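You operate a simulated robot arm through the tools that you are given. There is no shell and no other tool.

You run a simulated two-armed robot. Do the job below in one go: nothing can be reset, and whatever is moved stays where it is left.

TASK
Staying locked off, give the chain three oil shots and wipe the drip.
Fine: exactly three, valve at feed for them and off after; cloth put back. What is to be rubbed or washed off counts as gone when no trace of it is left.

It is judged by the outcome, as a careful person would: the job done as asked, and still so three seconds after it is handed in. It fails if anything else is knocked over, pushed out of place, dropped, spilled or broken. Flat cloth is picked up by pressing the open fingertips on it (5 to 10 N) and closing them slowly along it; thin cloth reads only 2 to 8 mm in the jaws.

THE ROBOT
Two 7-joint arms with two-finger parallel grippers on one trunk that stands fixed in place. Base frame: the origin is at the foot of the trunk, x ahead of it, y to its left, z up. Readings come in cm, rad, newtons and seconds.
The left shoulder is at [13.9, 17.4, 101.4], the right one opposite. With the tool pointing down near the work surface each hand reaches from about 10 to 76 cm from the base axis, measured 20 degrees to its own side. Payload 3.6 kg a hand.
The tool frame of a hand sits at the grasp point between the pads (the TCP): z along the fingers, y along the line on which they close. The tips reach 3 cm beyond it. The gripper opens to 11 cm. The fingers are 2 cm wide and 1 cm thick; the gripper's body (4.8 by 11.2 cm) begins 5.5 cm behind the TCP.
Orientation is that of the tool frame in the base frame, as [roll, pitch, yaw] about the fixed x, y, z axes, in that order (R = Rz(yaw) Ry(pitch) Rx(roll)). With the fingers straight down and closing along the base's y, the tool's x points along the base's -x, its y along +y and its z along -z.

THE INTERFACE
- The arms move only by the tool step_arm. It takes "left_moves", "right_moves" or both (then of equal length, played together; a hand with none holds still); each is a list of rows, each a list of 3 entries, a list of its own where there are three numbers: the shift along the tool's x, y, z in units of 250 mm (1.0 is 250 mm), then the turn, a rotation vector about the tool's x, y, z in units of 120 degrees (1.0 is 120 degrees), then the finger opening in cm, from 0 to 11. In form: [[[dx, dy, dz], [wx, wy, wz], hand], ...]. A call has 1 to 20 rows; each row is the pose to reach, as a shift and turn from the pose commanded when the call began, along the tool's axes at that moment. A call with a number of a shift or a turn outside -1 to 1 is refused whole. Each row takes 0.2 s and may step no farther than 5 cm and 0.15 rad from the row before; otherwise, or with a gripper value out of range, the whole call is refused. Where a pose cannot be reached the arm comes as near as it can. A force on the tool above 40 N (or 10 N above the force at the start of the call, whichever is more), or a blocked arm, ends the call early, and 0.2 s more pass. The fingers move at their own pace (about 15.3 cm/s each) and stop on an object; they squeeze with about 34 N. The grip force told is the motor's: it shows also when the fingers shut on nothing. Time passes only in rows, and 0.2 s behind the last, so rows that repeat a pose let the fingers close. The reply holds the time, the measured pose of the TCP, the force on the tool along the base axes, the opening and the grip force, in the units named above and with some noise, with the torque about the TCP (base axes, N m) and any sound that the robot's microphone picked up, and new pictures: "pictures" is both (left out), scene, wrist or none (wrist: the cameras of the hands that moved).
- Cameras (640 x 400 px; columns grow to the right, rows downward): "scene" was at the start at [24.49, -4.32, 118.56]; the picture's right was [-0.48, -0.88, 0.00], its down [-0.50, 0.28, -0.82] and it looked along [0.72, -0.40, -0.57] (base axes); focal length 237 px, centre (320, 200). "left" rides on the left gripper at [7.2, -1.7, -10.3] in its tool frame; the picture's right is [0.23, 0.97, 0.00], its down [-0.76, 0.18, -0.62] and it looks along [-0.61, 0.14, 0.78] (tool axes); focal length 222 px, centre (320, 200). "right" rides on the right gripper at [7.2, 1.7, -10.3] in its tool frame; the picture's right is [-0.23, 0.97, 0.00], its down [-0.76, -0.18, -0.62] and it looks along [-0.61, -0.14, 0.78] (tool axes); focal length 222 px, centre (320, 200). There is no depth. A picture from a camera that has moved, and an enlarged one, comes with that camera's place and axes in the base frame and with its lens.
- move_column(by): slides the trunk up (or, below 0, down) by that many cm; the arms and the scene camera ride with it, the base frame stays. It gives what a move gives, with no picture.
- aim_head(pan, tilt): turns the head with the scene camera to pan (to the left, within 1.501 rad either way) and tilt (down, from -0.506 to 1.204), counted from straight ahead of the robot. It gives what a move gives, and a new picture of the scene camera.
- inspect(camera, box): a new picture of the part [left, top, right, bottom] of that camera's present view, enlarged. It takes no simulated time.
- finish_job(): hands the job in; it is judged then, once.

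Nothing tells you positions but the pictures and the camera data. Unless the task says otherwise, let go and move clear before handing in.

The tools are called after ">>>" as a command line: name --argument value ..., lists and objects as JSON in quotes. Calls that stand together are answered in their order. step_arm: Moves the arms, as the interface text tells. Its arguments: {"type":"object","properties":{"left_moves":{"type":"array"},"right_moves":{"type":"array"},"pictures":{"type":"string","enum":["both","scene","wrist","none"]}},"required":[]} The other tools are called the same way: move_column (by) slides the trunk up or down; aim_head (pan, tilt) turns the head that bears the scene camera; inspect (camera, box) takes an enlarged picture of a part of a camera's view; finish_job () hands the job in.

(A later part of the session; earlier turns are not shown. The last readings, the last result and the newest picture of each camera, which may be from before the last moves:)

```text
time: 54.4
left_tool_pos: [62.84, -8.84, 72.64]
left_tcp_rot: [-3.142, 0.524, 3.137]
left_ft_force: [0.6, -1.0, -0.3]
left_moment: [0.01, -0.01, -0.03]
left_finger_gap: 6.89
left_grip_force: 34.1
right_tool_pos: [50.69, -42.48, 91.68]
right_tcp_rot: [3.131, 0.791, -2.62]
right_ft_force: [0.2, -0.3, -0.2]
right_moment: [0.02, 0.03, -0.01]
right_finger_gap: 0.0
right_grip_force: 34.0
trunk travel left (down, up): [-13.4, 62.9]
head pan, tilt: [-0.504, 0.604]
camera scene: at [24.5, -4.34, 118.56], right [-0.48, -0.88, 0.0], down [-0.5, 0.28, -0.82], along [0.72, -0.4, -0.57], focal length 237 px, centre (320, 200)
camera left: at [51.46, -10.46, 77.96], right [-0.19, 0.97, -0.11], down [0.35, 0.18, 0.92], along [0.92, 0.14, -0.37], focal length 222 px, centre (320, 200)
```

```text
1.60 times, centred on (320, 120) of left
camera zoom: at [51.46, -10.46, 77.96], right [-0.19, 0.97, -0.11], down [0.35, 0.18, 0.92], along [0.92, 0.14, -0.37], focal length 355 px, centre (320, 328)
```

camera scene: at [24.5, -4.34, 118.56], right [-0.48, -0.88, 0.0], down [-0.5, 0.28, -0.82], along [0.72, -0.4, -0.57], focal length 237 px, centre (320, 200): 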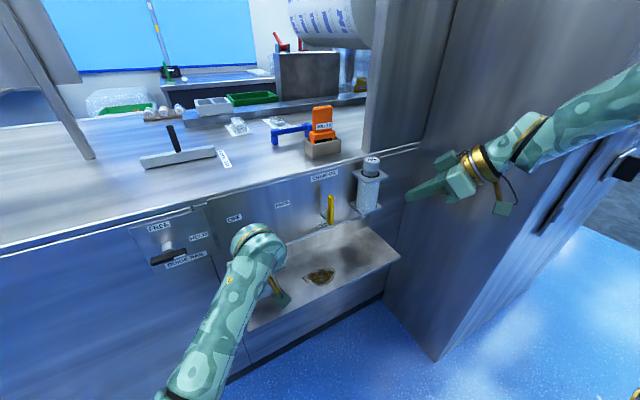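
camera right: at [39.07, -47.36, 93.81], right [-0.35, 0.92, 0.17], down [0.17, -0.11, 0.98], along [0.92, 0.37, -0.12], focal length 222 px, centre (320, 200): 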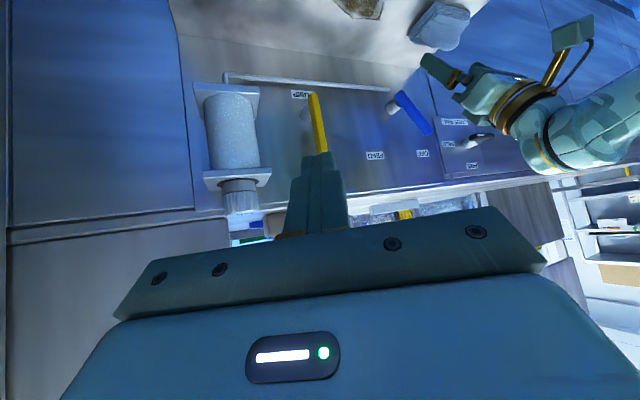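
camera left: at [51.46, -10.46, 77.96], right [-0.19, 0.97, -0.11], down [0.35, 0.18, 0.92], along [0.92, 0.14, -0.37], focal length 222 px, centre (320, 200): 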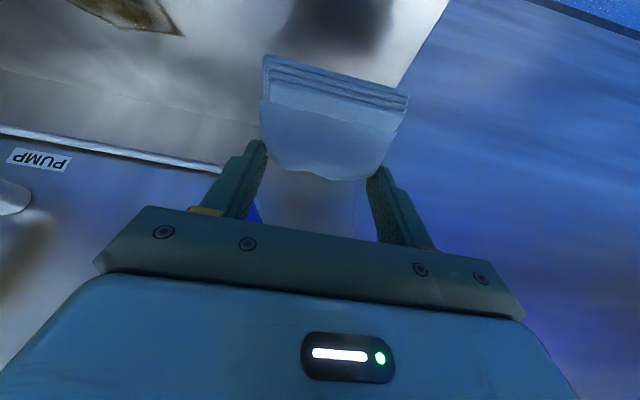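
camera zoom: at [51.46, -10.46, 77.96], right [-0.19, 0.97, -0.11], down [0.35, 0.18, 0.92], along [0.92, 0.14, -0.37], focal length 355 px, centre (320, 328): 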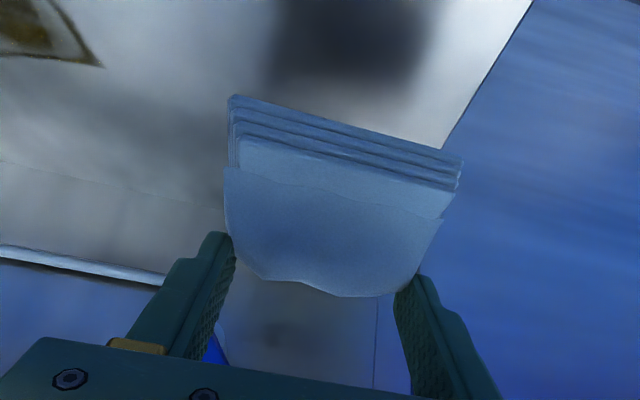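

The pad is held firmly and lifted. I measure its base as level at a hand tilt of about 22°, 6.1 cm below the TCP, reaching 2.9 cm nearer and 3.4 cm farther than it in x, and ±4.5 cm in y. I'll level it and carry it toward the drip, testing reach in the air.

>>> step_arm --left_moves '[[[0.006, -0.11, 0.014], [0, 0.017, 0], 4], [[0.012, -0.22, 0.028], [0, 0.034, 0], 4], [[0.018, -0.33, 0.042], [0, 0.05, 0], 4], [[0.023, -0.448, 0.056], [0, 0.067, 0], 4], [[0.023, -0.55, 0.056], [0, 0.067, 0], 4], [[0.023, -0.65, 0.056], [0, 0.067, 0], 4], [[0.023, -0.76, 0.056], [0, 0.067, 0], 4]]' --pictures "both"

>>> inspect --camera "right" --box '[200, 0, 520, 160]'

>>> inspect --camera "left" --box '[120, 0, 520, 240]'

```text
time: 56.0
left_tool_pos: [60.67, -16.79, 75.62]
left_tcp_rot: [-3.14, 0.382, -3.142]
left_ft_force: [0.1, 0.2, 0.3]
left_moment: [-0.02, -0.01, 0.01]
left_finger_gap: 6.88
left_grip_force: 34.0
left hand out of reach, approached as far as the arm can: row 3, 4, 5, 6, 7
right_tool_pos: [50.67, -42.47, 91.77]
right_tcp_rot: [3.132, 0.792, -2.617]
right_ft_force: [-0.2, 0.2, 0.4]
right_moment: [0.01, -0.03, -0.02]
right_finger_gap: 0.0
right_grip_force: 33.9
trunk travel left (down, up): [-13.4, 62.9]
head pan, tilt: [-0.504, 0.604]
camera scene: at [24.45, -4.36, 118.57], right [-0.48, -0.88, 0.0], down [-0.5, 0.28, -0.82], along [0.72, -0.4, -0.57], focal length 237 px, centre (320, 200)
camera left: at [50.12, -18.42, 82.41], right [-0.21, 0.97, -0.08], down [0.47, 0.18, 0.86], along [0.86, 0.14, -0.5], focal length 222 px, centre (320, 200)
```

scene: 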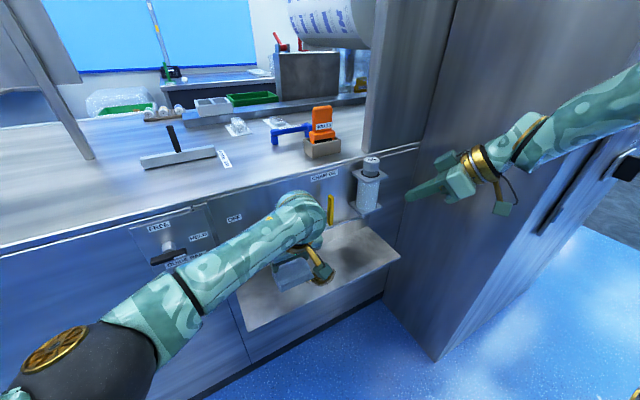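
left: 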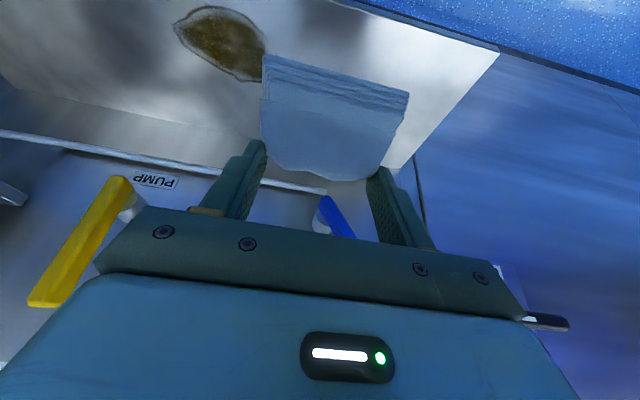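

```text
2.00 times, centred on (360, 80) of right
camera zoom: at [39.09, -47.34, 93.79], right [-0.35, 0.92, 0.17], down [0.17, -0.11, 0.98], along [0.92, 0.37, -0.12], focal length 444 px, centre (240, 440)
```

zoom: 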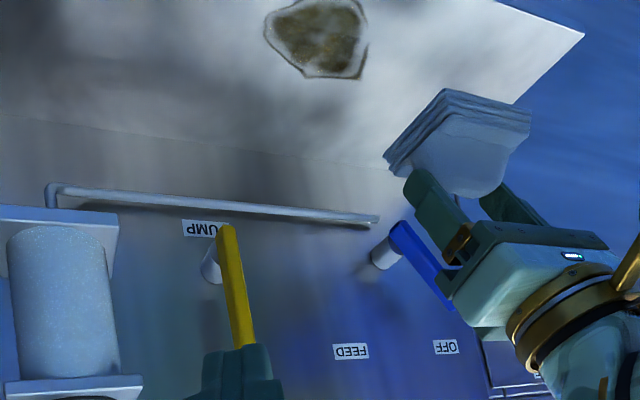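

```text
1.60 times, centred on (320, 120) of left
camera zoom: at [50.12, -18.42, 82.41], right [-0.21, 0.97, -0.08], down [0.47, 0.18, 0.86], along [0.86, 0.14, -0.5], focal length 355 px, centre (320, 328)
```

zoom: 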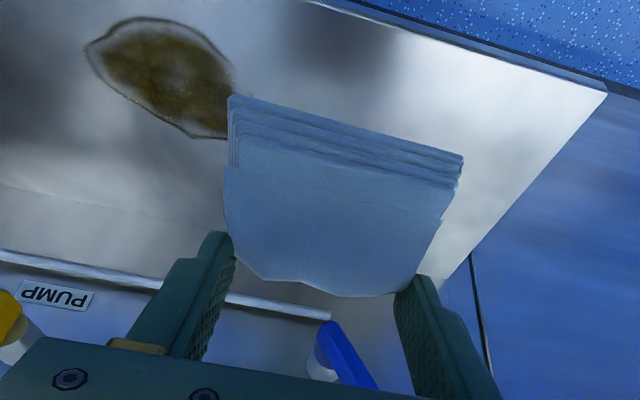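

The left arm's reach ends near y≈-17, so it can't wipe the drip, while the right arm works well from y≈-14 rightward. I'll hand the cloth over by setting it down at y≈-13.5 with the left and picking it up with the right. First I'll raise the cloth and lower the trunk a little for reach.

>>> step_arm --left_moves '[[[-0.03, 0.04, -0.075], [0, 0, 0], 4], [[-0.06, 0.08, -0.15], [0, 0, 0], 4], [[-0.09, 0.12, -0.223], [0, 0, 0], 4]]' --pictures "none"

>>> move_column --by -8

```text
time: 56.8
left_tool_pos: [60.5, -13.73, 81.28]
left_tcp_rot: [-3.141, 0.383, 3.137]
left_ft_force: [1.3, 0.9, -0.5]
left_moment: [0.0, 0.01, -0.01]
left_finger_gap: 6.86
left_grip_force: 34.1
right_tool_pos: [50.58, -42.46, 91.69]
right_tcp_rot: [3.13, 0.789, -2.619]
right_ft_force: [0.1, 0.8, -0.8]
right_moment: [0.01, 0.03, -0.06]
right_finger_gap: 0.0
right_grip_force: 33.7
trunk travel left (down, up): [-13.4, 62.9]
head pan, tilt: [-0.504, 0.604]
```

```text
time: 57.9
left_tool_pos: [60.28, -13.66, 73.34]
left_tcp_rot: [3.14, 0.384, 3.139]
left_ft_force: [-0.7, 0.5, -0.3]
left_moment: [0.02, -0.02, 0.01]
left_finger_gap: 6.88
left_grip_force: 34.2
right_tool_pos: [50.52, -42.29, 83.54]
right_tcp_rot: [3.134, 0.79, -2.62]
right_ft_force: [0.5, 0.3, -0.3]
right_moment: [-0.01, 0.0, -0.04]
right_finger_gap: 0.0
right_grip_force: 33.9
trunk travel left (down, up): [-5.4, 70.9]
head pan, tilt: [-0.504, 0.604]
```

Trunk lowered. Now I'll bring the pad down to just above the tray at y≈-13.7.

>>> step_arm --left_moves '[[[0.004, 0, 0.08], [0, 0, 0], 4], [[0.008, 0, 0.16], [0, 0, 0], 4], [[0.012, 0, 0.245], [0, 0, 0], 4], [[0.012, 0, 0.245], [0, 0, 0], 4]]' --pictures "both"

>>> inspect --camera "right" --box '[200, 0, 520, 160]'

>>> inspect --camera "scene" --box '[200, 150, 400, 290]'

```text
time: 58.9
left_tool_pos: [62.35, -13.52, 67.71]
left_tcp_rot: [3.141, 0.384, 3.138]
left_ft_force: [0.9, -0.1, 5.8]
left_moment: [0.15, -0.22, 0.02]
left_finger_gap: 6.89
left_grip_force: 33.9
right_tool_pos: [50.73, -42.2, 83.52]
right_tcp_rot: [3.132, 0.792, -2.618]
right_ft_force: [-0.1, 0.2, -0.4]
right_moment: [-0.01, -0.03, 0.01]
right_finger_gap: 0.0
right_grip_force: 34.3
trunk travel left (down, up): [-5.4, 70.9]
head pan, tilt: [-0.504, 0.604]
camera scene: at [29.41, -4.32, 109.98], right [-0.48, -0.88, 0.0], down [-0.5, 0.28, -0.82], along [0.72, -0.4, -0.57], focal length 237 px, centre (320, 200)
camera left: at [51.84, -15.18, 74.43], right [-0.21, 0.97, -0.09], down [0.47, 0.18, 0.86], along [0.86, 0.14, -0.5], focal length 222 px, centre (320, 200)
```

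scene: 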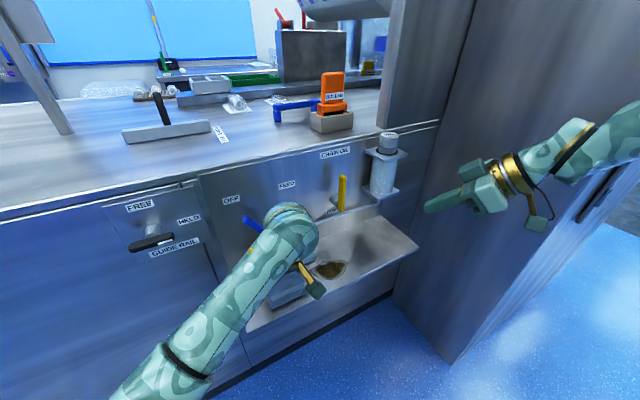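
left: 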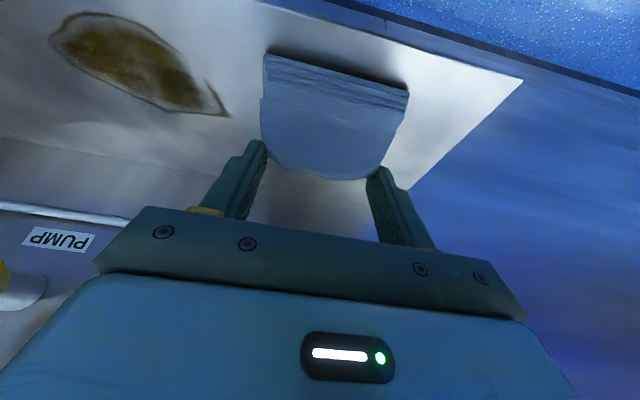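

```text
2.00 times, centred on (360, 80) of right
camera zoom: at [39.03, -47.13, 85.63], right [-0.35, 0.92, 0.17], down [0.17, -0.11, 0.98], along [0.92, 0.37, -0.12], focal length 444 px, centre (240, 440)
```

zoom: 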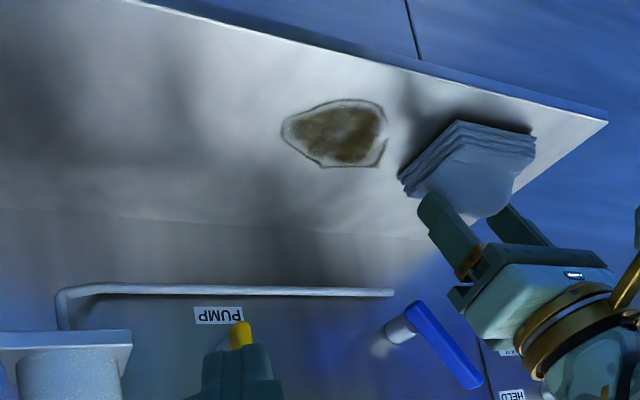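

```text
2.86 times, centred on (300, 220) of scene
camera zoom: at [29.41, -4.32, 109.98], right [-0.48, -0.88, 0.0], down [-0.5, 0.28, -0.82], along [0.72, -0.4, -0.57], focal length 678 px, centre (377, 143)
```

zoom: 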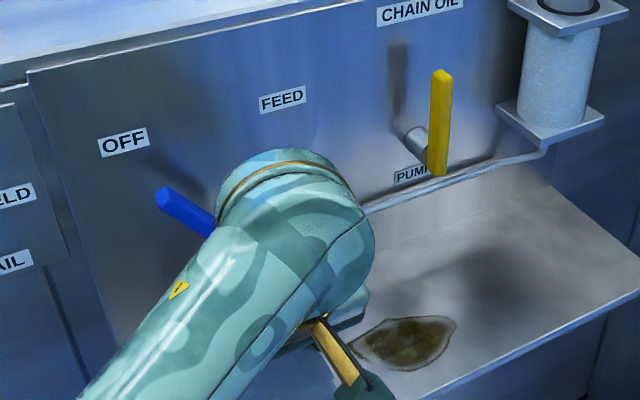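

The pad's back edge touches first (front about 1 cm up), so its level attitude is nearer to a 28–29° tilt. I'll raise slightly, correct by 6.5°, and look again.

>>> step_arm --left_moves '[[[-0.015, 0, -0.037], [0, 0, 0], 4], [[-0.015, 0, -0.037], [0, -0.054, 0], 4], [[-0.015, 0, -0.037], [0, -0.054, 0], 4]]' --pictures "none"

>>> step_arm --left_moves '[[[0.006, 0, 0.01], [0, 0, 0], 4], [[0.012, 0, 0.02], [0, 0, 0], 4], [[0.018, 0, 0.032], [0, 0, 0], 4], [[0.018, 0, 0.032], [0, 0, 0], 4]]' --pictures "wrist"

>>> inspect --camera "right" --box '[360, 20, 520, 140]'

```text
time: 59.7
left_tool_pos: [62.41, -13.62, 68.51]
left_tcp_rot: [3.14, 0.495, 3.138]
left_ft_force: [-0.9, 0.5, -0.6]
left_moment: [-0.02, -0.03, -0.01]
left_finger_gap: 6.88
left_grip_force: 34.2
right_tool_pos: [50.59, -42.44, 83.58]
right_tcp_rot: [3.131, 0.79, -2.62]
right_ft_force: [0.4, 0.6, 0.1]
right_moment: [-0.02, -0.02, -0.02]
right_finger_gap: 0.0
right_grip_force: 33.6
trunk travel left (down, up): [-5.4, 70.9]
head pan, tilt: [-0.504, 0.604]
```

```text
time: 60.7
left_tool_pos: [62.5, -13.6, 67.7]
left_tcp_rot: [-3.14, 0.497, 3.139]
left_ft_force: [-0.5, -0.9, 5.5]
left_moment: [-0.02, 0.14, 0.0]
left_finger_gap: 6.86
left_grip_force: 34.1
right_tool_pos: [50.47, -42.44, 83.57]
right_tcp_rot: [3.132, 0.791, -2.619]
right_ft_force: [0.0, 0.1, 0.6]
right_moment: [0.01, -0.01, 0.0]
right_finger_gap: 0.0
right_grip_force: 33.9
trunk travel left (down, up): [-5.4, 70.9]
head pan, tilt: [-0.504, 0.604]
camera left: at [51.15, -15.26, 73.26], right [-0.2, 0.97, -0.11], down [0.37, 0.18, 0.91], along [0.91, 0.14, -0.4], focal length 222 px, centre (320, 200)
```

left: 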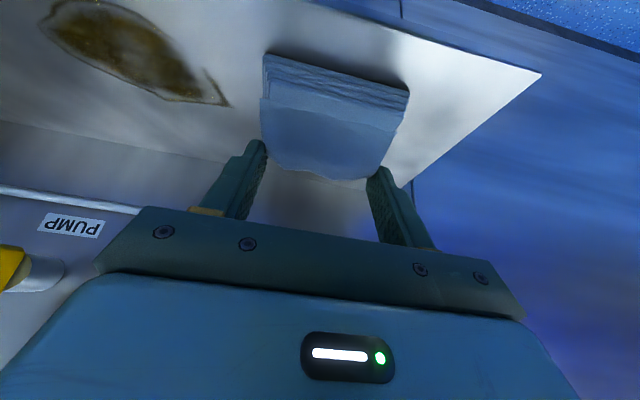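

```text
3.33 times, centred on (440, 80) of right
camera zoom: at [39.04, -47.14, 85.61], right [-0.35, 0.92, 0.17], down [0.17, -0.11, 0.98], along [0.92, 0.37, -0.12], focal length 740 px, centre (-80, 600)
```

zoom: 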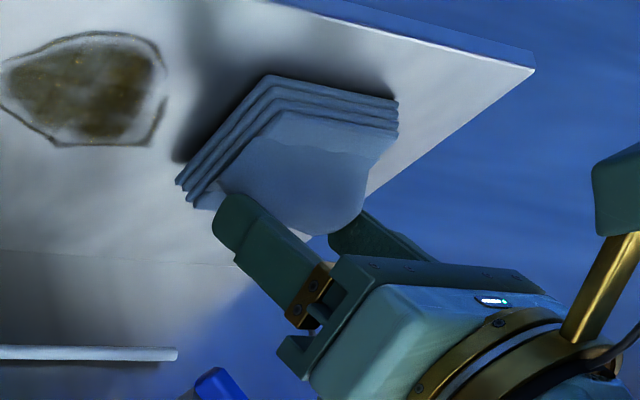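

Now the front edge touches first, so level is about 25°. I'll split the difference, set down lightly, and check the moment.

>>> step_arm --left_moves '[[[-0.008, 0, -0.014], [0, 0.0275, 0], 4], [[-0.008, 0, -0.014], [0, 0.0275, 0], 4], [[-0.002, 0, -0.004], [0, 0.0275, 0], 4], [[0.003, 0, 0.006], [0, 0.0275, 0], 4], [[0.007, 0, 0.013], [0, 0.0275, 0], 4], [[0.007, 0, 0.013], [0, 0.0275, 0], 4]]' --pictures "wrist"

>>> inspect --camera "right" --box '[360, 20, 520, 140]'

```text
time: 62.1
left_tool_pos: [62.43, -13.65, 67.47]
left_tcp_rot: [-3.139, 0.443, 3.141]
left_ft_force: [6.0, 0.2, 21.9]
left_moment: [0.2, 0.27, -0.04]
left_finger_gap: 6.86
left_grip_force: 33.8
right_tool_pos: [50.5, -42.37, 83.62]
right_tcp_rot: [3.133, 0.791, -2.619]
right_ft_force: [-0.8, 0.0, -1.2]
right_moment: [-0.02, 0.0, -0.01]
right_finger_gap: 0.0
right_grip_force: 34.3
trunk travel left (down, up): [-5.4, 70.9]
head pan, tilt: [-0.504, 0.604]
camera left: at [51.42, -15.22, 73.67], right [-0.2, 0.97, -0.1], down [0.42, 0.18, 0.89], along [0.88, 0.14, -0.45], focal length 222 px, centre (320, 200)
```

left: 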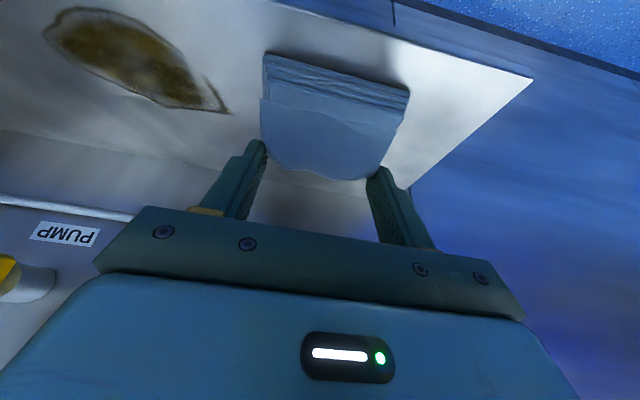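

```text
3.33 times, centred on (440, 80) of right
camera zoom: at [38.98, -47.11, 85.69], right [-0.35, 0.92, 0.17], down [0.17, -0.11, 0.98], along [0.92, 0.37, -0.12], focal length 740 px, centre (-80, 600)
```

zoom: 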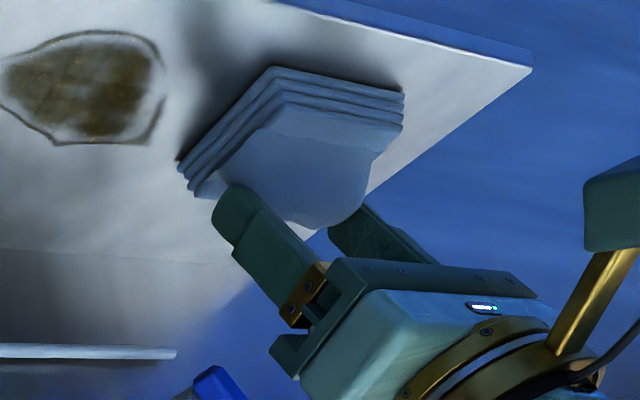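

It's nearly flat on the tray. I'll relieve the pressure, open gently, back straight out along the fingers and clear to the left.

>>> step_arm --left_moves '[[[-0.003, 0, -0.007], [0, 0, 0], 4], [[-0.003, 0, -0.007], [0, 0, 0], 8], [[-0.003, 0, -0.007], [0, 0, 0], 10], [[-0.003, 0, -0.007], [0, 0, 0], 10.5], [[-0.003, 0, -0.09], [0, 0, 0], 10.5], [[-0.003, 0, -0.19], [0, 0, 0], 10.5], [[-0.003, 0, -0.32], [0, 0, 0], 10.5]]' --pictures "both"

>>> inspect --camera "right" --box '[360, 20, 520, 140]'

>>> inspect --camera "left" --box '[120, 0, 520, 240]'

```text
time: 63.7
left_tool_pos: [58.9, -13.54, 74.54]
left_tcp_rot: [-3.141, 0.439, 3.139]
left_ft_force: [-1.3, 0.0, 0.7]
left_moment: [0.03, -0.01, 0.02]
left_finger_gap: 10.51
left_grip_force: 0.1
right_tool_pos: [50.71, -42.21, 83.48]
right_tcp_rot: [3.13, 0.792, -2.619]
right_ft_force: [0.4, -0.5, -0.9]
right_moment: [0.01, 0.02, 0.0]
right_finger_gap: 0.0
right_grip_force: 33.8
trunk travel left (down, up): [-5.4, 70.9]
head pan, tilt: [-0.504, 0.604]
camera scene: at [29.46, -4.33, 109.96], right [-0.48, -0.88, 0.0], down [-0.5, 0.28, -0.82], along [0.72, -0.4, -0.57], focal length 237 px, centre (320, 200)
camera left: at [47.97, -15.16, 80.77], right [-0.2, 0.97, -0.1], down [0.43, 0.18, 0.89], along [0.88, 0.14, -0.45], focal length 222 px, centre (320, 200)
```

scene: 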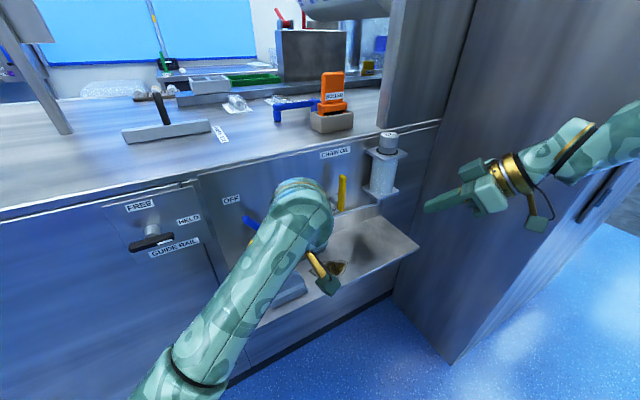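
left: 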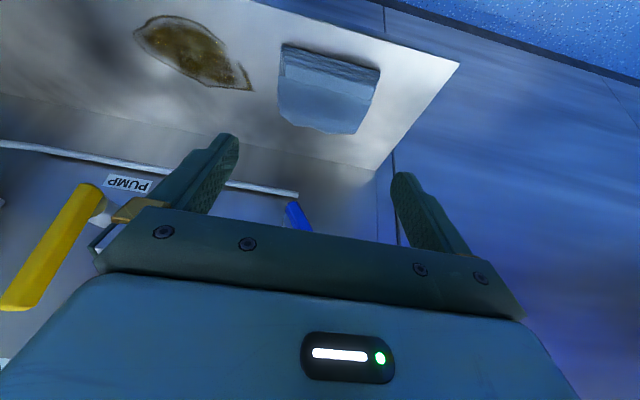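

```text
3.33 times, centred on (440, 80) of right
camera zoom: at [39.06, -47.14, 85.6], right [-0.35, 0.92, 0.17], down [0.17, -0.11, 0.98], along [0.92, 0.37, -0.12], focal length 740 px, centre (-80, 600)
```

zoom: 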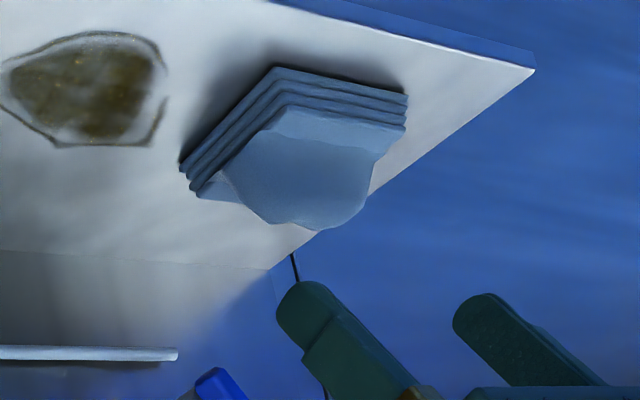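

```text
1.60 times, centred on (320, 120) of left
camera zoom: at [47.97, -15.16, 80.77], right [-0.2, 0.97, -0.1], down [0.43, 0.18, 0.89], along [0.88, 0.14, -0.45], focal length 355 px, centre (320, 328)
```

zoom: 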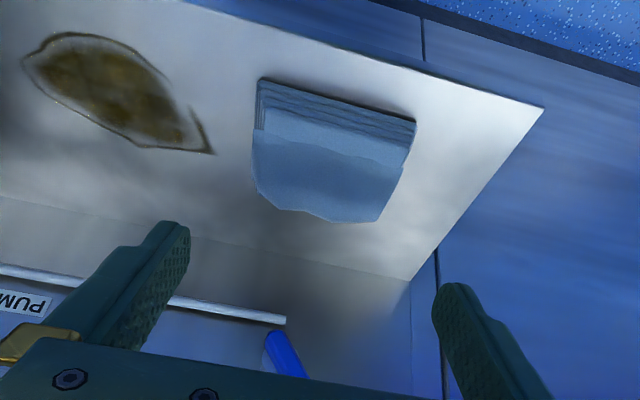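

The cloth is lying flat at about y -18…-9. I'll clear the left arm, then bring the right hand over it, opened and tilted 25°.

>>> step_arm --left_moves '[[[0.027, 0.136, -0.075], [0, 0, 0], 10.5], [[0.054, 0.272, -0.149], [0, 0, 0], 8], [[0.08, 0.408, -0.224], [0, 0, 0], 4], [[0.107, 0.544, -0.298], [0, 0, 0], 4], [[0.134, 0.68, -0.373], [0, 0, 0], 4]]' --pictures "none"

>>> step_arm --right_moves '[[[-0.051, 0.094, 0.111], [0.018, 0.0203, 0.0257], 0], [[-0.102, 0.189, 0.222], [0.0361, 0.0407, 0.0515], 0], [[-0.153, 0.283, 0.333], [0.0541, 0.061, 0.0772], 4], [[-0.204, 0.378, 0.445], [0.0722, 0.0813, 0.103], 11], [[-0.255, 0.472, 0.556], [0.0902, 0.1016, 0.1287], 11], [[-0.306, 0.566, 0.667], [0.1082, 0.122, 0.1544], 11], [[-0.357, 0.661, 0.778], [0.1263, 0.1423, 0.1802], 11], [[-0.408, 0.755, 0.889], [0.1443, 0.1626, 0.2059], 11], [[-0.408, 0.755, 0.889], [0.1443, 0.1626, 0.2059], 11]]' --pictures "both"

>>> inspect --camera "right" --box '[120, 0, 520, 240]'

```text
time: 64.9
left_tool_pos: [52.21, 3.45, 81.41]
left_tcp_rot: [-3.142, 0.438, 3.139]
left_ft_force: [0.4, -0.6, -0.6]
left_moment: [0.01, 0.0, 0.01]
left_finger_gap: 4.0
left_grip_force: 0.1
left hand out of reach, approached as far as the arm can: row 1
right_tool_pos: [50.63, -42.28, 83.6]
right_tcp_rot: [3.132, 0.789, -2.62]
right_ft_force: [-0.1, 0.1, 0.1]
right_moment: [-0.03, -0.08, 0.0]
right_finger_gap: 0.0
right_grip_force: 34.1
trunk travel left (down, up): [-5.4, 70.9]
head pan, tilt: [-0.504, 0.604]
```

```text
time: 66.9
left_tool_pos: [52.14, 3.41, 81.36]
left_tcp_rot: [-3.141, 0.439, 3.138]
left_ft_force: [-0.2, 0.1, 0.1]
left_moment: [0.0, -0.04, 0.01]
left_finger_gap: 3.99
left_grip_force: 0.1
right_tool_pos: [60.8, -14.38, 75.37]
right_tcp_rot: [3.133, 0.436, 3.14]
right_ft_force: [0.7, 0.1, -1.1]
right_moment: [-0.01, 0.0, 0.0]
right_finger_gap: 11.0
right_grip_force: 0.1
trunk travel left (down, up): [-5.4, 70.9]
head pan, tilt: [-0.504, 0.604]
camera scene: at [29.45, -4.31, 109.97], right [-0.48, -0.88, 0.0], down [-0.5, 0.27, -0.82], along [0.72, -0.4, -0.57], focal length 237 px, centre (320, 200)
camera right: at [49.87, -12.66, 81.59], right [0.2, 0.97, 0.1], down [0.43, -0.18, 0.89], along [0.88, -0.14, -0.45], focal length 222 px, centre (320, 200)
```

scene: 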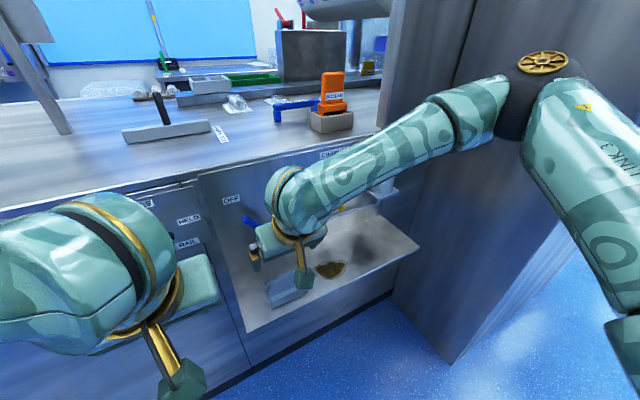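
right: 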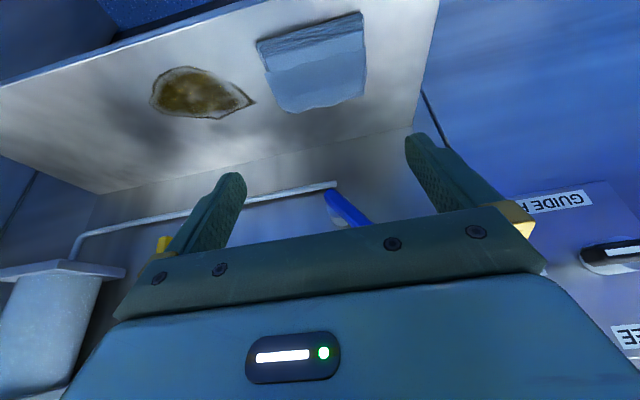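

```text
1.60 times, centred on (320, 120) of right
camera zoom: at [49.87, -12.66, 81.59], right [0.2, 0.97, 0.1], down [0.43, -0.18, 0.89], along [0.88, -0.14, -0.45], focal length 355 px, centre (320, 328)
```

zoom: 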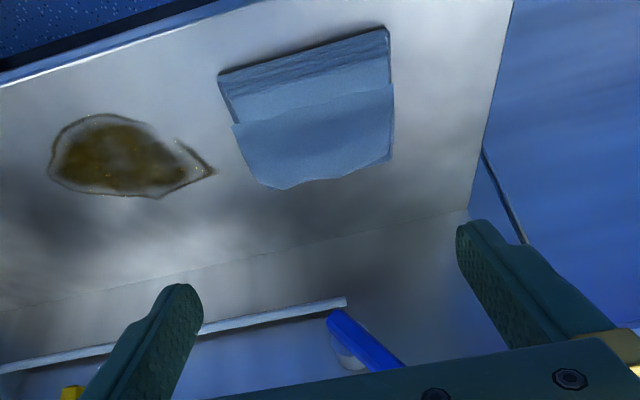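

I have a good view: stain x 60–66, y -21…-32; pad front edge at x 59.8, y -18.1…-9.1. The right hand goes down over the pad's hump at the same relative place the left used.

>>> step_arm --right_moves '[[[0.028, 0.008, 0.11], [0, 0, 0], 11], [[0.056, 0.016, 0.22], [0, 0, 0], 11], [[0.084, 0.023, 0.331], [0, 0, 0], 11], [[0.084, 0.023, 0.331], [0, 0, 0], 11]]' --pictures "wrist"

>>> inspect --camera "right" --box '[120, 0, 520, 240]'

>>> inspect --camera "scene" --box '[220, 200, 360, 320]'

```text
time: 67.9
left_tool_pos: [52.23, 3.37, 81.37]
left_tcp_rot: [3.142, 0.438, 3.141]
left_ft_force: [0.1, 0.3, -1.5]
left_moment: [0.01, 0.0, 0.01]
left_finger_gap: 3.97
left_grip_force: 0.0
right_tool_pos: [62.47, -13.59, 66.93]
right_tcp_rot: [3.133, 0.438, 3.141]
right_ft_force: [-0.1, -0.7, 0.1]
right_moment: [-0.06, 0.01, 0.03]
right_finger_gap: 11.0
right_grip_force: 0.1
trunk travel left (down, up): [-5.4, 70.9]
head pan, tilt: [-0.504, 0.604]
camera right: at [51.52, -11.9, 73.18], right [0.2, 0.97, 0.1], down [0.43, -0.18, 0.89], along [0.88, -0.13, -0.45], focal length 222 px, centre (320, 200)
```

right: 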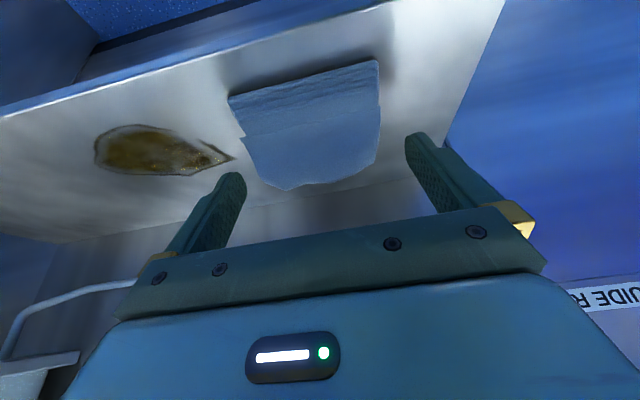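

```text
1.60 times, centred on (320, 120) of right
camera zoom: at [51.52, -11.9, 73.18], right [0.2, 0.97, 0.1], down [0.43, -0.18, 0.89], along [0.88, -0.13, -0.45], focal length 355 px, centre (320, 328)
```

zoom: 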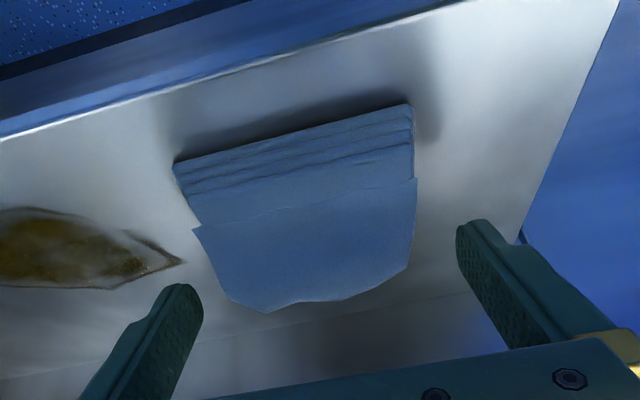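

```text
3.33 times, centred on (290, 260) of scene
camera zoom: at [29.48, -4.31, 109.96], right [-0.48, -0.88, 0.0], down [-0.5, 0.27, -0.82], along [0.72, -0.4, -0.57], focal length 791 px, centre (420, 0)
```

zoom: 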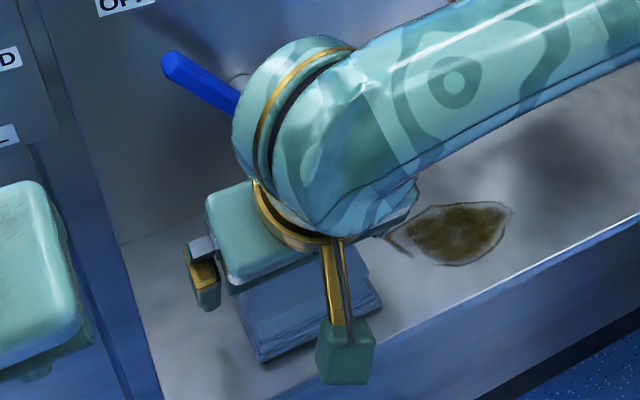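

The jaws are aligned on both sides of the hump. I'll close slowly, then lift.

>>> step_arm --right_moves '[[[0, 0, 0], [0, 0, 0], 9.5], [[0, 0, 0], [0, 0, 0], 8.5], [[0, 0, 0], [0, 0, 0], 7.5], [[0, 0, 0], [0, 0, 0], 6.5], [[0, 0, 0], [0, 0, 0], 5], [[0, 0, 0], [0, 0, 0], 4], [[0, 0, 0], [0, 0, 0], 4]]' --pictures "wrist"

```text
time: 69.5
left_tool_pos: [52.23, 3.4, 81.34]
left_tcp_rot: [3.14, 0.439, 3.14]
left_ft_force: [0.6, 0.3, 0.1]
left_moment: [0.01, 0.06, 0.01]
left_finger_gap: 4.02
left_grip_force: 0.0
right_tool_pos: [62.41, -13.37, 66.99]
right_tcp_rot: [3.133, 0.437, -3.139]
right_ft_force: [-0.5, -0.2, 0.0]
right_moment: [0.0, 0.01, -0.01]
right_finger_gap: 6.91
right_grip_force: 34.7
trunk travel left (down, up): [-5.4, 70.9]
head pan, tilt: [-0.504, 0.604]
camera right: at [51.51, -11.9, 73.19], right [0.2, 0.97, 0.1], down [0.43, -0.18, 0.89], along [0.88, -0.13, -0.45], focal length 222 px, centre (320, 200)
```

right: 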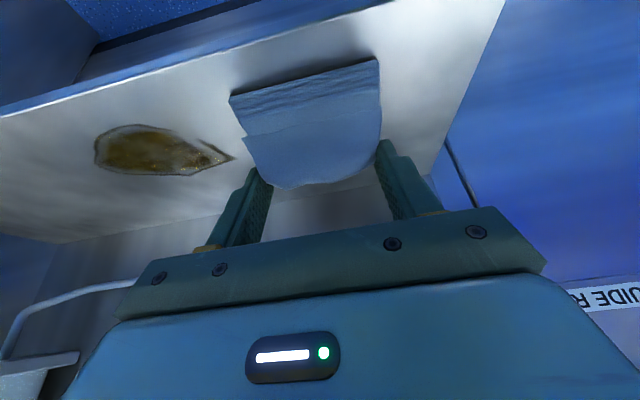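

The cloth is gripped at 6.9 cm again, lying flat. I'll lift a little, shift to the left end of the stain and set it down with light pressure.

>>> step_arm --right_moves '[[[-0.0253, 0, -0.0544], [0, 0, 0], 4], [[-0.0253, -0.09, -0.0544], [0, 0, 0], 4], [[-0.0253, -0.18, -0.0544], [0, 0, 0], 4], [[-0.0253, -0.264, -0.0544], [0, 0, 0], 4], [[-0.0125, -0.264, -0.027], [0, 0, 0], 4], [[-0.003, -0.264, -0.0065], [0, 0, 0], 4], [[0.001, -0.264, 0.002], [0, 0, 0], 4], [[0.001, -0.264, 0.002], [0, 0, 0], 4]]' --pictures "both"

```text
time: 71.3
left_tool_pos: [52.04, 3.43, 81.48]
left_tcp_rot: [-3.141, 0.44, 3.139]
left_ft_force: [-0.9, 0.3, 0.1]
left_moment: [-0.02, -0.02, -0.02]
left_finger_gap: 4.0
left_grip_force: 0.1
right_tool_pos: [62.44, -20.52, 66.89]
right_tcp_rot: [3.132, 0.441, -3.139]
right_ft_force: [0.3, -1.2, 15.9]
right_moment: [-0.38, 0.37, 0.05]
right_finger_gap: 6.88
right_grip_force: 33.7
trunk travel left (down, up): [-5.4, 70.9]
head pan, tilt: [-0.504, 0.604]
camera scene: at [29.35, -4.29, 110.01], right [-0.48, -0.88, 0.0], down [-0.5, 0.27, -0.82], along [0.72, -0.4, -0.57], focal length 237 px, centre (320, 200)
camera right: at [51.54, -18.74, 73.11], right [0.2, 0.97, 0.1], down [0.42, -0.18, 0.89], along [0.88, -0.13, -0.45], focal length 222 px, centre (320, 200)
```

scene: 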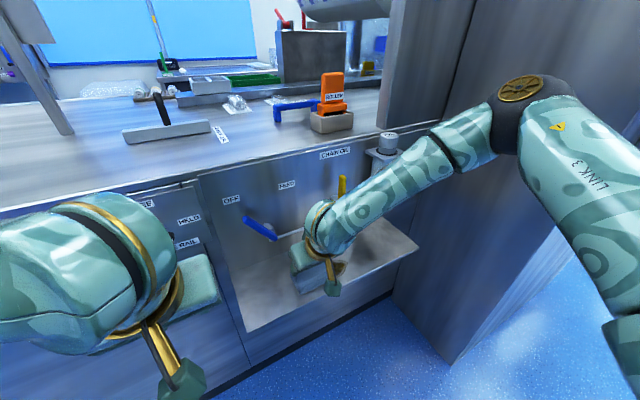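
right: 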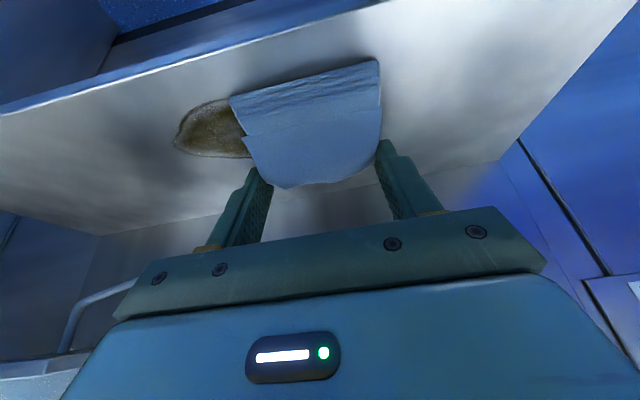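

The pad presses with about 16 N. I'll wipe across the stain to the right and back, leveling it by 2°.

>>> step_arm --right_moves '[[[0, -0.044, 0], [0, 0.017, 0], 4], [[0, -0.088, 0], [0, 0.017, 0], 4], [[0, -0.132, 0], [0, 0.017, 0], 4], [[0, -0.176, 0], [0, 0.017, 0], 4], [[0, -0.22, 0], [0, 0.017, 0], 4], [[0, -0.264, 0], [0, 0.017, 0], 4], [[0, -0.308, 0], [0, 0.017, 0], 4], [[0, -0.352, 0], [0, 0.017, 0], 4], [[0, -0.396, 0], [0, 0.017, 0], 4], [[0, -0.44, 0], [0, 0.017, 0], 4]]' --pictures "both"

>>> inspect --camera "right" --box '[120, 0, 520, 240]'

>>> inspect --camera "scene" --box '[220, 200, 420, 340]'

```text
time: 73.5
left_tool_pos: [52.05, 3.48, 81.57]
left_tcp_rot: [-3.139, 0.441, 3.14]
left_ft_force: [-0.6, 0.2, -0.9]
left_moment: [-0.01, -0.03, 0.01]
left_finger_gap: 3.98
left_grip_force: 0.1
right_tool_pos: [62.47, -31.13, 66.91]
right_tcp_rot: [3.134, 0.406, -3.14]
right_ft_force: [-0.9, 10.1, 24.2]
right_moment: [0.11, -0.82, 0.3]
right_finger_gap: 6.91
right_grip_force: 33.8
trunk travel left (down, up): [-5.4, 70.9]
head pan, tilt: [-0.504, 0.604]
camera scene: at [29.27, -4.13, 110.03], right [-0.48, -0.88, 0.0], down [-0.5, 0.27, -0.82], along [0.72, -0.4, -0.57], focal length 237 px, centre (320, 200)
camera right: at [51.85, -29.59, 73.53], right [0.2, 0.97, 0.1], down [0.46, -0.18, 0.87], along [0.87, -0.13, -0.48], focal length 222 px, centre (320, 200)
```

scene: 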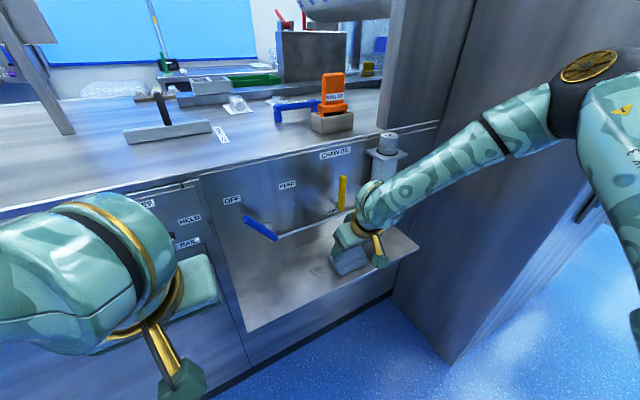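
right: 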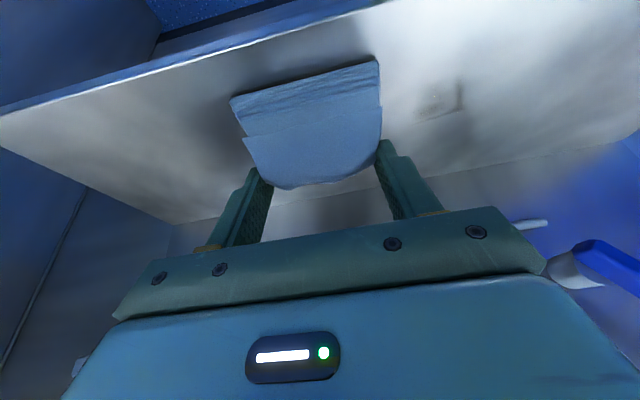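

```text
1.60 times, centred on (320, 120) of right
camera zoom: at [51.85, -29.59, 73.53], right [0.2, 0.97, 0.1], down [0.46, -0.18, 0.87], along [0.87, -0.13, -0.48], focal length 355 px, centre (320, 328)
```

zoom: 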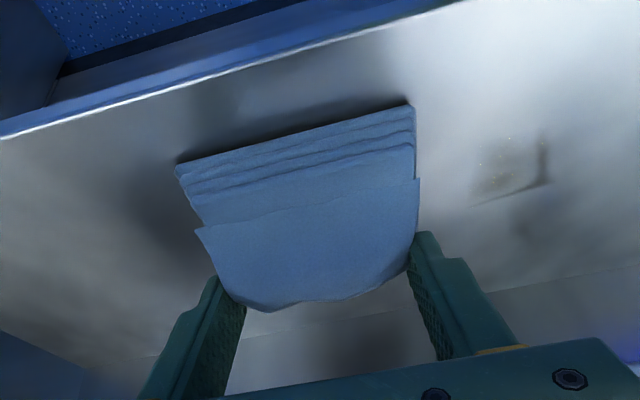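

```text
2.86 times, centred on (320, 270) of scene
camera zoom: at [29.27, -4.13, 110.03], right [-0.48, -0.88, 0.0], down [-0.5, 0.27, -0.82], along [0.72, -0.4, -0.57], focal length 678 px, centre (320, 0)
```

zoom: 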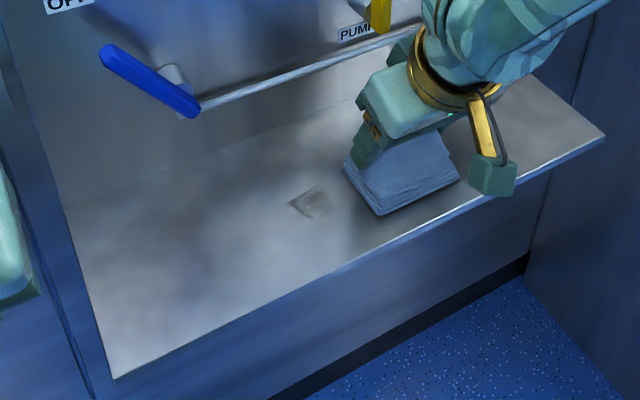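

The wipe is working: only a faint patch is left near y -21…-25. I'll wipe back to the left over it.

>>> step_arm --right_moves '[[[0, 0.046, 0], [0, -0.008, 0], 4], [[0, 0.092, 0], [0, -0.008, 0], 4], [[0, 0.138, 0], [0, -0.008, 0], 4], [[0, 0.184, 0], [0, -0.008, 0], 4], [[0, 0.23, 0], [0, -0.008, 0], 4], [[0, 0.276, 0], [0, -0.008, 0], 4], [[0, 0.322, 0], [0, -0.008, 0], 4], [[0, 0.368, 0], [0, -0.008, 0], 4], [[0, 0.414, 0], [0, -0.008, 0], 4], [[0, 0.46, 0], [0, -0.008, 0], 4], [[0, 0.5, 0], [0, -0.008, 0], 4]]' --pictures "both"

>>> inspect --camera "right" --box '[0, 0, 400, 240]'

>>> inspect --camera "scene" --box '[220, 200, 420, 340]'

```text
time: 75.9
left_tool_pos: [52.14, 3.37, 81.57]
left_tcp_rot: [-3.142, 0.441, 3.138]
left_ft_force: [0.1, -0.2, -0.9]
left_moment: [0.02, -0.02, 0.0]
left_finger_gap: 3.97
left_grip_force: 0.0
right_tool_pos: [62.47, -18.78, 66.82]
right_tcp_rot: [3.135, 0.421, 3.141]
right_ft_force: [-0.8, -11.0, 25.8]
right_moment: [-0.71, 0.02, 0.03]
right_finger_gap: 6.92
right_grip_force: 34.3
trunk travel left (down, up): [-5.4, 70.9]
head pan, tilt: [-0.504, 0.604]
camera scene: at [29.26, -4.35, 110.02], right [-0.48, -0.88, 0.0], down [-0.5, 0.28, -0.82], along [0.72, -0.4, -0.57], focal length 237 px, centre (320, 200)
camera right: at [51.6, -17.24, 73.26], right [0.2, 0.97, 0.1], down [0.44, -0.18, 0.88], along [0.87, -0.13, -0.47], focal length 222 px, centre (320, 200)
```

scene: 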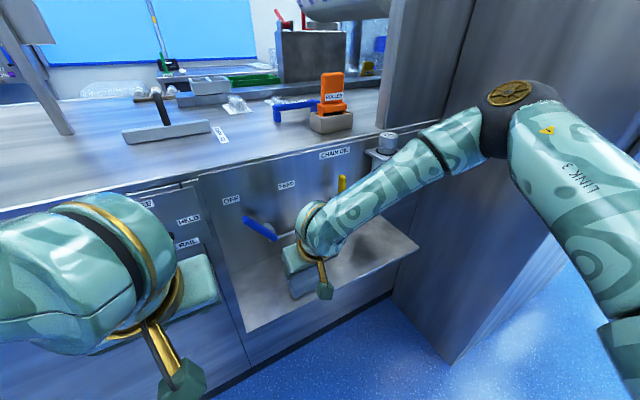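
right: 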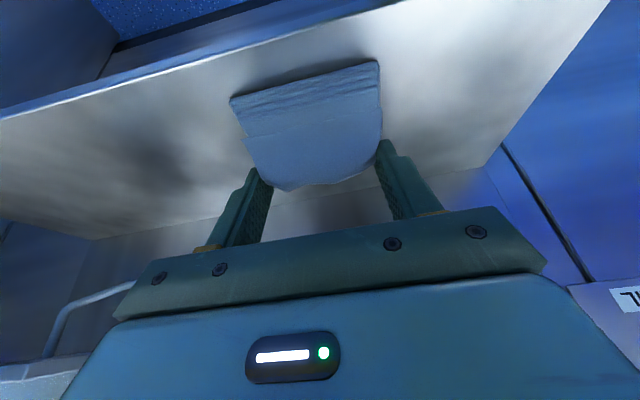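

```text
1.60 times, centred on (200, 120) of right
camera zoom: at [51.6, -17.24, 73.26], right [0.2, 0.97, 0.1], down [0.44, -0.18, 0.88], along [0.87, -0.13, -0.47], focal length 355 px, centre (512, 328)
```

zoom: 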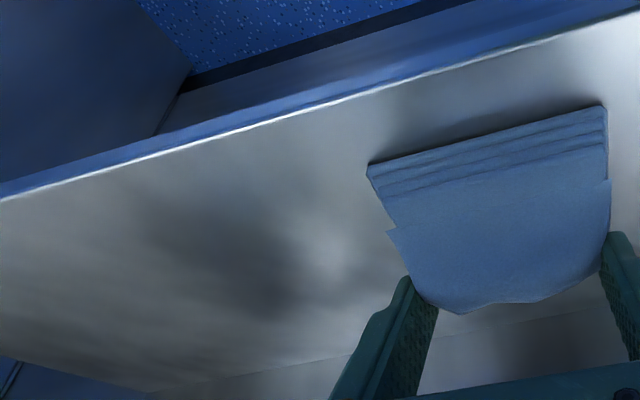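

```text
2.86 times, centred on (320, 270) of scene
camera zoom: at [29.26, -4.35, 110.02], right [-0.48, -0.88, 0.0], down [-0.5, 0.28, -0.82], along [0.72, -0.4, -0.57], focal length 678 px, centre (320, 0)
```

zoom: 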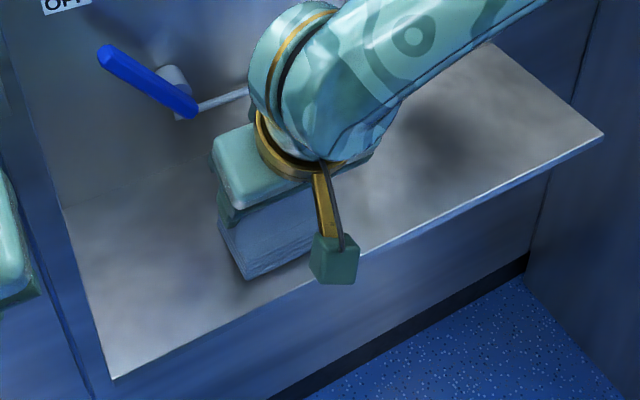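

It looks clean now. For thoroughness I'll do one more pass out and back, slightly offset in depth each way.

>>> step_arm --right_moves '[[[-0.029, -0.052, 0.0135], [0, 0, 0], 4], [[-0.029, -0.104, 0.0135], [0, 0, 0], 4], [[-0.029, -0.156, 0.0135], [0, 0, 0], 4], [[-0.029, -0.208, 0.0135], [0, 0, 0], 4], [[-0.029, -0.26, 0.0135], [0, 0, 0], 4], [[-0.029, -0.312, 0.0135], [0, 0, 0], 4], [[-0.029, -0.364, 0.0135], [0, 0, 0], 4], [[-0.029, -0.416, 0.0135], [0, 0, 0], 4], [[-0.029, -0.468, 0.0135], [0, 0, 0], 4], [[-0.029, -0.52, 0.0135], [0, 0, 0], 4], [[0, -0.54, 0], [0, 0, 0], 4], [[0.025, -0.5, -0.0118], [0, 0, 0], 4], [[0.025, -0.45, -0.0118], [0, 0, 0], 4], [[0.025, -0.4, -0.0118], [0, 0, 0], 4], [[0.025, -0.34, -0.0118], [0, 0, 0], 4], [[0.025, -0.28, -0.0118], [0, 0, 0], 4], [[0.025, -0.22, -0.0118], [0, 0, 0], 4], [[0.025, -0.16, -0.0118], [0, 0, 0], 4], [[0.025, -0.1, -0.0118], [0, 0, 0], 4], [[0.025, -0.04, -0.0118], [0, 0, 0], 4]]' --pictures "both"

>>> inspect --camera "right" --box '[0, 0, 400, 240]'

>>> inspect --camera "scene" --box '[220, 200, 420, 340]'

```text
time: 80.1
left_tool_pos: [52.07, 3.21, 81.48]
left_tcp_rot: [-3.139, 0.439, 3.14]
left_ft_force: [0.6, 0.7, -0.2]
left_moment: [0.0, -0.01, -0.03]
left_finger_gap: 4.04
left_grip_force: 0.1
right_tool_pos: [61.66, -19.72, 66.72]
right_tcp_rot: [3.133, 0.419, -3.141]
right_ft_force: [-0.7, -6.8, 17.0]
right_moment: [-0.72, -0.15, -0.06]
right_finger_gap: 6.9
right_grip_force: 34.1
trunk travel left (down, up): [-5.4, 70.9]
head pan, tilt: [-0.504, 0.604]
camera scene: at [29.35, -4.32, 109.98], right [-0.48, -0.88, 0.0], down [-0.5, 0.27, -0.82], along [0.72, -0.4, -0.57], focal length 237 px, centre (320, 200)
camera right: at [50.87, -18.16, 73.25], right [0.2, 0.97, 0.1], down [0.44, -0.18, 0.88], along [0.87, -0.13, -0.47], focal length 222 px, centre (320, 200)
```

scene: 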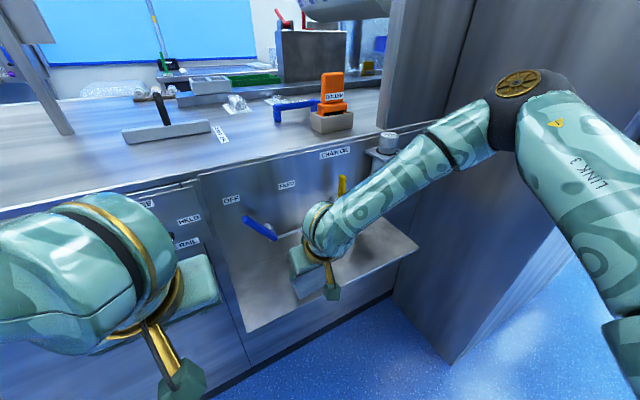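
right: 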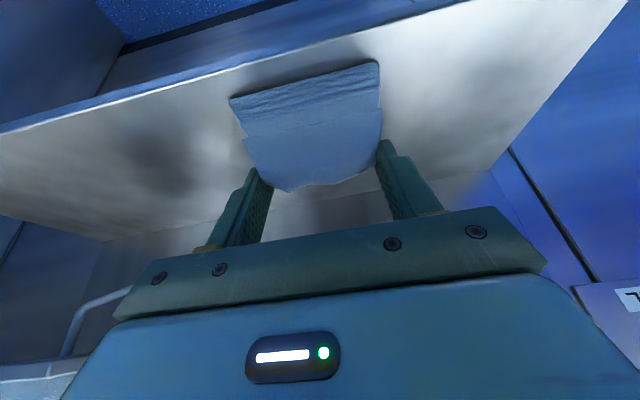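

```text
1.60 times, centred on (200, 120) of right
camera zoom: at [50.87, -18.16, 73.25], right [0.2, 0.97, 0.1], down [0.44, -0.18, 0.88], along [0.87, -0.13, -0.47], focal length 355 px, centre (512, 328)
```

zoom: 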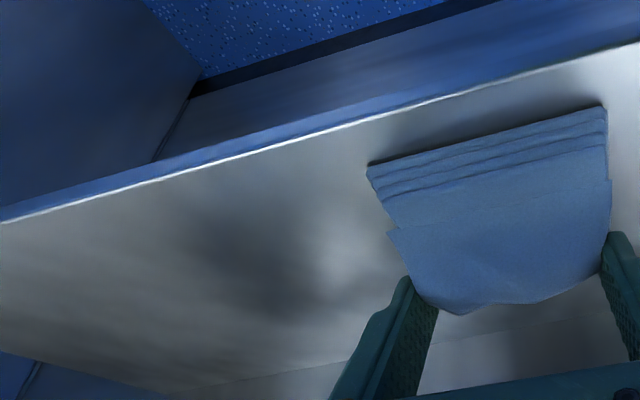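

```text
2.86 times, centred on (320, 270) of scene
camera zoom: at [29.35, -4.32, 109.98], right [-0.48, -0.88, 0.0], down [-0.5, 0.27, -0.82], along [0.72, -0.4, -0.57], focal length 678 px, centre (320, 0)
```

zoom: 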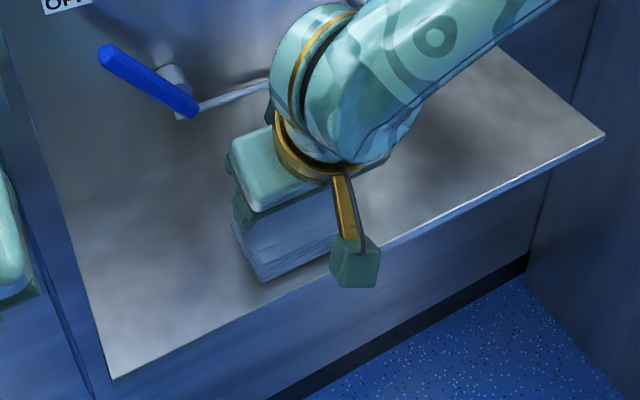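

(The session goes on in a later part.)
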